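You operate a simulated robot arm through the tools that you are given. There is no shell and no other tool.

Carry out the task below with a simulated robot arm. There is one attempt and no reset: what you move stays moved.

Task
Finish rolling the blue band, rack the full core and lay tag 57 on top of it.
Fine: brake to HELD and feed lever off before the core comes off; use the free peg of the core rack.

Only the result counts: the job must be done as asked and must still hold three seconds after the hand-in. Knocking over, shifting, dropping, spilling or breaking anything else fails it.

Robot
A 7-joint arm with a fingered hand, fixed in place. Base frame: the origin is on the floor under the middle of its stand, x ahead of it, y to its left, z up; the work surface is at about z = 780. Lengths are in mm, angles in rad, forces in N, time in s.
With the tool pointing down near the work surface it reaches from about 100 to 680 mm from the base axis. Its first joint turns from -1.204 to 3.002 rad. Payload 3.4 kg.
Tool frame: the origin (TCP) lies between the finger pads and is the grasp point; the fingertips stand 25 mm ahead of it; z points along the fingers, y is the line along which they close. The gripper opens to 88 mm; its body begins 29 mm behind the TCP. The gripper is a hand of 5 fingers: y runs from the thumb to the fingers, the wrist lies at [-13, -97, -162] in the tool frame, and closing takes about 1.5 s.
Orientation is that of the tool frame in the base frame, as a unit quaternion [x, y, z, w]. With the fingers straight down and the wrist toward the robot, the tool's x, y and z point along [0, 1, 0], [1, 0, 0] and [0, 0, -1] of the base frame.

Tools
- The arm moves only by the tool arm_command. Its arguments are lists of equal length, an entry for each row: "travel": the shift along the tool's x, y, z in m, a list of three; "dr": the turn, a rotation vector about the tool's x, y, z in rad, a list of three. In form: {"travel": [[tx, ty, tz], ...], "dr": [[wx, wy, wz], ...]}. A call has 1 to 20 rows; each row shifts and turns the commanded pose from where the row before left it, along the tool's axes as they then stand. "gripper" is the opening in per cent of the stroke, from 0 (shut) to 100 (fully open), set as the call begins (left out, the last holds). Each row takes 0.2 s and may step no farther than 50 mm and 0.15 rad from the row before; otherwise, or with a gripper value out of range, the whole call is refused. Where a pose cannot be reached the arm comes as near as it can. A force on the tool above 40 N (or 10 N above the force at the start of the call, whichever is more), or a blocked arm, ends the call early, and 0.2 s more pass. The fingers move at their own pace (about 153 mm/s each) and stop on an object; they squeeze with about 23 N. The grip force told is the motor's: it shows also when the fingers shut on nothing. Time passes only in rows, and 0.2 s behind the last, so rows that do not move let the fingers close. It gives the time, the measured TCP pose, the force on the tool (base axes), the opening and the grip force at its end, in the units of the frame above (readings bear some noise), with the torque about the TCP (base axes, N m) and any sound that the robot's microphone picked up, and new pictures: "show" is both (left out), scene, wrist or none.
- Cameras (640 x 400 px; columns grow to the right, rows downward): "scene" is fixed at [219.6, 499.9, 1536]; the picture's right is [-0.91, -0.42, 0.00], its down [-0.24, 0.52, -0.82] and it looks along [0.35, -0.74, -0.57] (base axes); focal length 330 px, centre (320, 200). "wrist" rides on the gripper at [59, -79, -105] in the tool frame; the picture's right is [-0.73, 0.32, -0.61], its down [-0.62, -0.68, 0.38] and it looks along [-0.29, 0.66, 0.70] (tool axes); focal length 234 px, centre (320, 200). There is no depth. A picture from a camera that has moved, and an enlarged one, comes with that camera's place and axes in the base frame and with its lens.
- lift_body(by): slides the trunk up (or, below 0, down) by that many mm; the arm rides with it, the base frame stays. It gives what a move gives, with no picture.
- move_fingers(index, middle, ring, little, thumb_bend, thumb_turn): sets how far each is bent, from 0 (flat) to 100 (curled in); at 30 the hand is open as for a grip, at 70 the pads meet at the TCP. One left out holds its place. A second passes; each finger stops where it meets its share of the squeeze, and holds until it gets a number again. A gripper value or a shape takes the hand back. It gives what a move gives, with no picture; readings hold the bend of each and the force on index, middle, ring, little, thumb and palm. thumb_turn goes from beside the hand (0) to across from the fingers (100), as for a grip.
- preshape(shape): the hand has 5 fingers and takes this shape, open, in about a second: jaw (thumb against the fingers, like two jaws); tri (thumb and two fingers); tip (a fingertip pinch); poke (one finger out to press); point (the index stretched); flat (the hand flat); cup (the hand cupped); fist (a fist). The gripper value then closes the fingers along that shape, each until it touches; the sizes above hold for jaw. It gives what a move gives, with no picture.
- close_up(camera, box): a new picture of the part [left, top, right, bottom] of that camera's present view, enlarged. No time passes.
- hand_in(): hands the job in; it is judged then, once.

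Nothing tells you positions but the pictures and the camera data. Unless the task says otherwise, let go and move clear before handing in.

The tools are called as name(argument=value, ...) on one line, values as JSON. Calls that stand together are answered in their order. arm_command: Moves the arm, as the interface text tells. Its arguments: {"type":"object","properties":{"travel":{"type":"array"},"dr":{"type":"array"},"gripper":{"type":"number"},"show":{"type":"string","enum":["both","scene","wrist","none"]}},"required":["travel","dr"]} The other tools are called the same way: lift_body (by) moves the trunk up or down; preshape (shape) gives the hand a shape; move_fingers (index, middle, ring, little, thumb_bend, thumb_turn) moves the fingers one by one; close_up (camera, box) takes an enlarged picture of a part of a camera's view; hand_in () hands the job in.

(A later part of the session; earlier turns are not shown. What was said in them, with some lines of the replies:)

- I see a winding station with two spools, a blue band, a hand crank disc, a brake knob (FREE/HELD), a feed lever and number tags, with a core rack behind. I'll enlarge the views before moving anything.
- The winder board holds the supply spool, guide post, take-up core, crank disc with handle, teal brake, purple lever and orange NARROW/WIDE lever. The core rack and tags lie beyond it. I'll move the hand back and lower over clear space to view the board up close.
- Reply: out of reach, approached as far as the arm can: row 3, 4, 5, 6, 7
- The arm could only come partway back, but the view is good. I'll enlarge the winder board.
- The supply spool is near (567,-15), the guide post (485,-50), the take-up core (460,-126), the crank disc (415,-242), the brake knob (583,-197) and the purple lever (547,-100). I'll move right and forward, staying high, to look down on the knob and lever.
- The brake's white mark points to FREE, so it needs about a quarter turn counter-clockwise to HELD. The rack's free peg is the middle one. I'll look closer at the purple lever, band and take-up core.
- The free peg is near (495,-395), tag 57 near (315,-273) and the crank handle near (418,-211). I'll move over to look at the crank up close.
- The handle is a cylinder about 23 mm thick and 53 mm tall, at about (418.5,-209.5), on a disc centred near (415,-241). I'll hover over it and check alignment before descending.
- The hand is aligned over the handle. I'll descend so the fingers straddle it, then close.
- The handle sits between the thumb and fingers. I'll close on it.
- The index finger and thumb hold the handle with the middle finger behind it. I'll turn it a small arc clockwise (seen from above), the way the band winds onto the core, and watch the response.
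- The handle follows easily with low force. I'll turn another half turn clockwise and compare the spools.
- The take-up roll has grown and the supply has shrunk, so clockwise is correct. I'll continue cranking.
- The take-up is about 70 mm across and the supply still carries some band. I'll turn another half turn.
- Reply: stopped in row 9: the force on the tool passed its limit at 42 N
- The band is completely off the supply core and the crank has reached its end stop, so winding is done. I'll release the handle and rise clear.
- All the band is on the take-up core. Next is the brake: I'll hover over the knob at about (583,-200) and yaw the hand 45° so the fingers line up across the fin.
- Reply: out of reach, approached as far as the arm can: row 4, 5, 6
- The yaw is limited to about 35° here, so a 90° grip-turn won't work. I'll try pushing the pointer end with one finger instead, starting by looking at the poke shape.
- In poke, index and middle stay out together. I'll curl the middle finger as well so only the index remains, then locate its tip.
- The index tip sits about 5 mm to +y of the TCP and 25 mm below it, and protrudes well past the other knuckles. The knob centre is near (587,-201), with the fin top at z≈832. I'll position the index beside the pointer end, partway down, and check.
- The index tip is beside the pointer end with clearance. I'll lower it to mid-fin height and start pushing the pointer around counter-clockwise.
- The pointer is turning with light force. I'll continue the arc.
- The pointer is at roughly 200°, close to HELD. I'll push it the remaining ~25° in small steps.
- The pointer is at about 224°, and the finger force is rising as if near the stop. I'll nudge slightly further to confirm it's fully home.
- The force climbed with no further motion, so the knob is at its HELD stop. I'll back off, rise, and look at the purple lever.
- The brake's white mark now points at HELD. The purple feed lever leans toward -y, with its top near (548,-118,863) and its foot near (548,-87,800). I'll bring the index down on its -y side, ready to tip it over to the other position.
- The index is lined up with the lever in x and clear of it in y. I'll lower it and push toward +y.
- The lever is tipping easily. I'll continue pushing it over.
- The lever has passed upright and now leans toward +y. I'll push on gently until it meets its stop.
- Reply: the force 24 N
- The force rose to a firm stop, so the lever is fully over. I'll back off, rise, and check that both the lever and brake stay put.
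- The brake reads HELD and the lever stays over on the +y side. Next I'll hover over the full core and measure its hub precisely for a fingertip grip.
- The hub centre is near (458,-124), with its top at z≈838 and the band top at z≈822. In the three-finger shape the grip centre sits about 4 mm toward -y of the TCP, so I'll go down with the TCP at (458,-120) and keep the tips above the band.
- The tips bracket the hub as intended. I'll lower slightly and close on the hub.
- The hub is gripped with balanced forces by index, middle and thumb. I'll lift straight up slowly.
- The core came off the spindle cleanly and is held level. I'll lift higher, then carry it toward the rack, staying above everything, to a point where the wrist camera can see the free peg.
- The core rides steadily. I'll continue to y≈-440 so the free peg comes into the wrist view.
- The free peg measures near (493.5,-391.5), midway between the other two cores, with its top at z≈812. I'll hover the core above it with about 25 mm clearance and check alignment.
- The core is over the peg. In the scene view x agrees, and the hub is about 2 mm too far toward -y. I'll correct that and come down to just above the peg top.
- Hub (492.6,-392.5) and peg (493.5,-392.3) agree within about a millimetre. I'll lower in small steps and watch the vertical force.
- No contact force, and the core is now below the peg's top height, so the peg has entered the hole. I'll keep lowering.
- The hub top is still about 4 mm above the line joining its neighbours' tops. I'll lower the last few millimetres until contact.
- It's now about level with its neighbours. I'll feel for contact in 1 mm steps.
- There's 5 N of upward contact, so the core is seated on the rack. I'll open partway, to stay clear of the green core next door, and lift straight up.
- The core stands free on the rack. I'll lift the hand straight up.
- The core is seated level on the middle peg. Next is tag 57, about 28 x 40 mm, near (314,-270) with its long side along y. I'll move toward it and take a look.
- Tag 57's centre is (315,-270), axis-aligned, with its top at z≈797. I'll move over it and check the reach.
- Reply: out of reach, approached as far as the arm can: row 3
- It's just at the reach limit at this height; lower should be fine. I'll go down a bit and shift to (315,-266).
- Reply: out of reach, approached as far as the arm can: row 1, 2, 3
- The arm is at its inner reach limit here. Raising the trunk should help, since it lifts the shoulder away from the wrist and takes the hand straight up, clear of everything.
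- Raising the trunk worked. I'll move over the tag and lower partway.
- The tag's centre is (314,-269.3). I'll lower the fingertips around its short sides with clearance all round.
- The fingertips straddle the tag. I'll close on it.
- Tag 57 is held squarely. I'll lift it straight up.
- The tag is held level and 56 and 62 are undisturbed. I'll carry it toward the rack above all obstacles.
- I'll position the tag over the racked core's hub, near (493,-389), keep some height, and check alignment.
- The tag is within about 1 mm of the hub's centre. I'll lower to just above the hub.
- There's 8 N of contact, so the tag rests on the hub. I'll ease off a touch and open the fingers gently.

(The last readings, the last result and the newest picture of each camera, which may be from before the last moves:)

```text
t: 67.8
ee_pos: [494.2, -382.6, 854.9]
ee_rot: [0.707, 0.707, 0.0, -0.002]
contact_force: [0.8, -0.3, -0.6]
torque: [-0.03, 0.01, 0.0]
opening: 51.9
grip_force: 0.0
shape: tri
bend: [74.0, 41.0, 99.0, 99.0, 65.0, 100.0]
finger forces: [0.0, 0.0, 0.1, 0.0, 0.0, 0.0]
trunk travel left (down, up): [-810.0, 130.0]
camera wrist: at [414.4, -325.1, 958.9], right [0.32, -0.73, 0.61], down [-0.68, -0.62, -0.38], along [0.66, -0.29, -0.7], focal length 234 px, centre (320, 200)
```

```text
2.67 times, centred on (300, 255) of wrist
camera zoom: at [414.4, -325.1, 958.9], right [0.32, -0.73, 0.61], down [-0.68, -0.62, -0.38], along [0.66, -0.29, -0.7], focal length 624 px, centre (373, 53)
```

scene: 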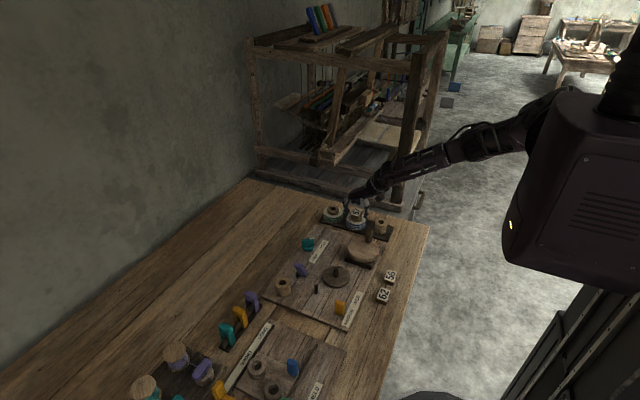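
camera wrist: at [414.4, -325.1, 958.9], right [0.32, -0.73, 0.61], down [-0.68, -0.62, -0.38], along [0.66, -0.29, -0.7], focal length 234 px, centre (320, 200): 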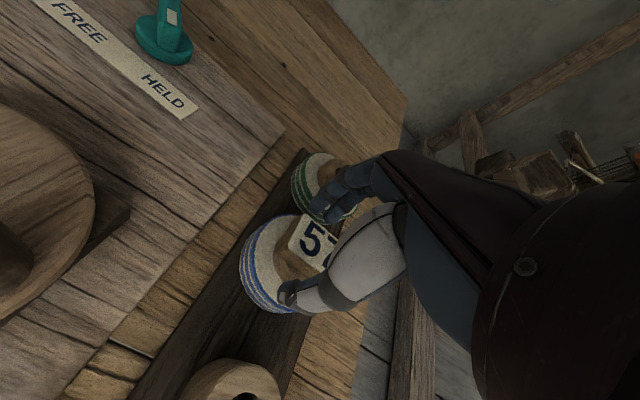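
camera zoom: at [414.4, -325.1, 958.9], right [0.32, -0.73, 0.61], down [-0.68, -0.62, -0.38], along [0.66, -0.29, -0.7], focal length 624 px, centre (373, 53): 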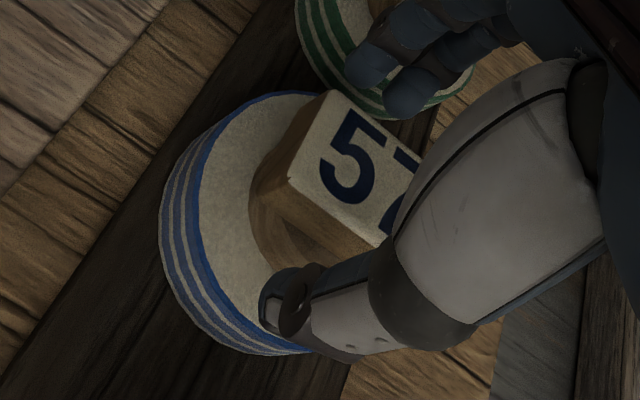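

The tag stays on the hub with the fingers clear. I'll lift the hand straight up.

arm_command(travel=[[0, 0, -0.01], [0, 0, -0.02], [0, 0, -0.03], [0, 0, -0.04]], dr=[[0, 0, 0], [0, 0, 0], [0, 0, 0], [0, 0, 0]])

close_up(camera="scene", box=[260, 190, 420, 310])

close_up(camera="wrist", box=[60, 160, 340, 380])

```text
t: 68.8
ee_pos: [493.0, -382.9, 954.9]
ee_rot: [0.707, 0.707, -0.001, -0.001]
contact_force: [-0.4, -0.1, 0.3]
torque: [0.01, -0.01, 0.02]
opening: 52.4
grip_force: 0.0
shape: tri
bend: [74.0, 41.0, 99.0, 99.0, 65.0, 100.0]
finger forces: [0.0, 0.0, 0.0, 0.0, 0.0, 0.0]
trunk travel left (down, up): [-810.0, 130.0]
camera wrist: at [413.5, -324.2, 1059.6], right [0.32, -0.73, 0.61], down [-0.68, -0.62, -0.38], along [0.66, -0.29, -0.7], focal length 234 px, centre (320, 200)
```

scene: 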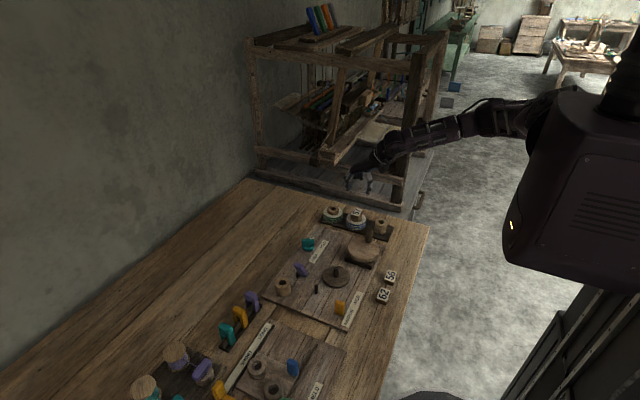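
wrist: 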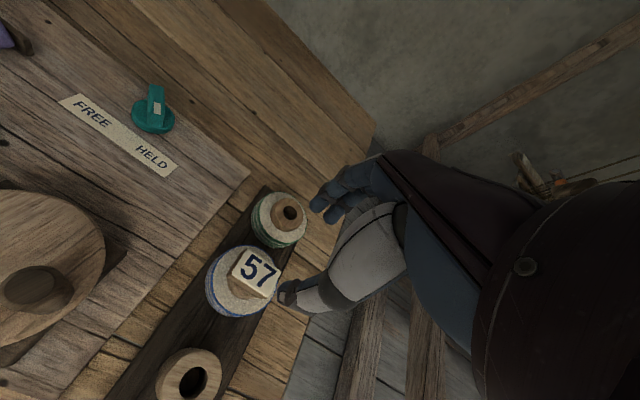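

```text
3.33 times, centred on (340, 250) of scene
camera zoom: at [219.6, 499.9, 1536.0], right [-0.91, -0.42, 0.0], down [-0.24, 0.52, -0.82], along [0.35, -0.74, -0.57], focal length 1102 px, centre (253, 33)
```

zoom: 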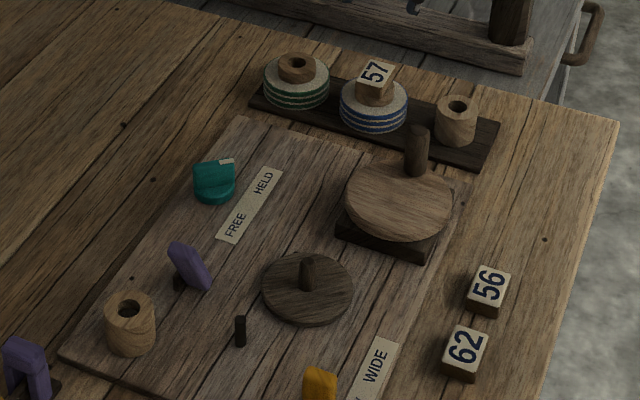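

```text
1.82 times, centred on (200, 270) of wrist
camera zoom: at [413.5, -324.2, 1059.6], right [0.32, -0.73, 0.61], down [-0.68, -0.62, -0.38], along [0.66, -0.29, -0.7], focal length 426 px, centre (538, 73)
```

zoom: 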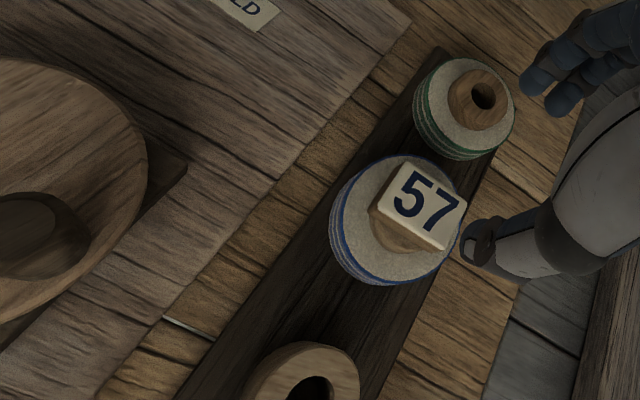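

Everything looks right. Before handing in I'll take a last close look at the lever and the brake.

close_up(camera="scene", box=[285, 230, 335, 285])

close_up(camera="scene", box=[325, 195, 395, 245])

close_up(camera="scene", box=[130, 280, 370, 400])

```text
7.27 times, centred on (310, 258) of scene
camera zoom: at [219.6, 499.9, 1536.0], right [-0.91, -0.42, 0.0], down [-0.24, 0.52, -0.82], along [0.35, -0.74, -0.57], focal length 2404 px, centre (393, -218)
```

zoom: 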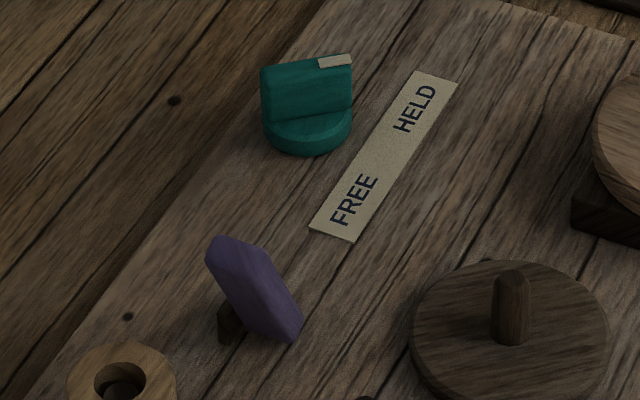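

```text
8.00 times, centred on (360, 220) of scene
camera zoom: at [219.6, 499.9, 1536.0], right [-0.91, -0.42, 0.0], down [-0.24, 0.52, -0.82], along [0.35, -0.74, -0.57], focal length 2644 px, centre (0, 40)
```

zoom: 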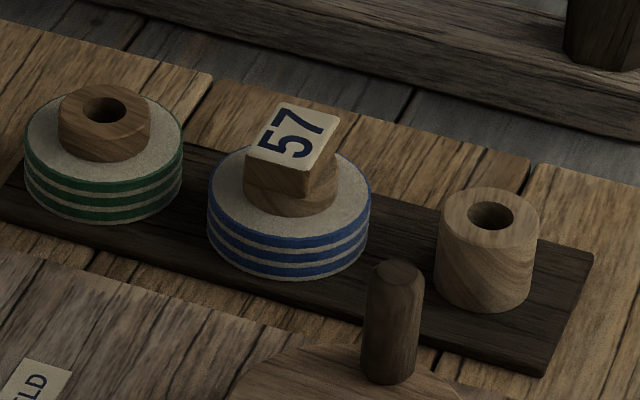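

```text
2.67 times, centred on (250, 340) of scene
camera zoom: at [219.6, 499.9, 1536.0], right [-0.91, -0.42, 0.0], down [-0.24, 0.52, -0.82], along [0.35, -0.74, -0.57], focal length 881 px, centre (507, -173)
```

zoom: 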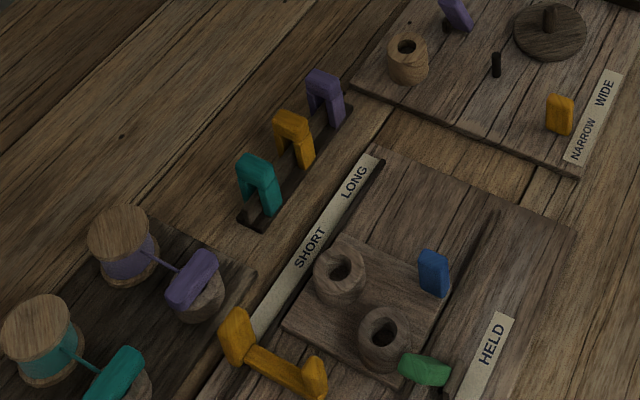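

The band is fully wound, the brake reads HELD, and the feed lever is thrown to its other stop. The core sits on the middle peg with tag 57 flat on top, and nothing else looks disturbed. The hand is clear, so I'll hand in.

hand_in()

```text
The job is handed in.
```

I finished the job and handed it in, with one thing I couldn't confirm: the feed lever has no markings, so its off position is my best reading.

- **Winding:** I turned the crank clockwise until the blue band was all off the supply core and the crank hit its stop.
- **Brake:** it was turned to HELD and pushed against its stop before the core came off.
- **Feed lever:** I took the purple lever to be the feed lever and pushed it over to its other stop before lifting the core. It was in its original position while the band wound, so I treated the opposite stop as off.
- **Core:** the full core is on the middle peg of the core rack, level with the cores on either side.
- **Tag:** tag 57 lies flat and centred on top of the core.

In the last pictures nothing else had moved, and the hand was about 100 mm above the tag.
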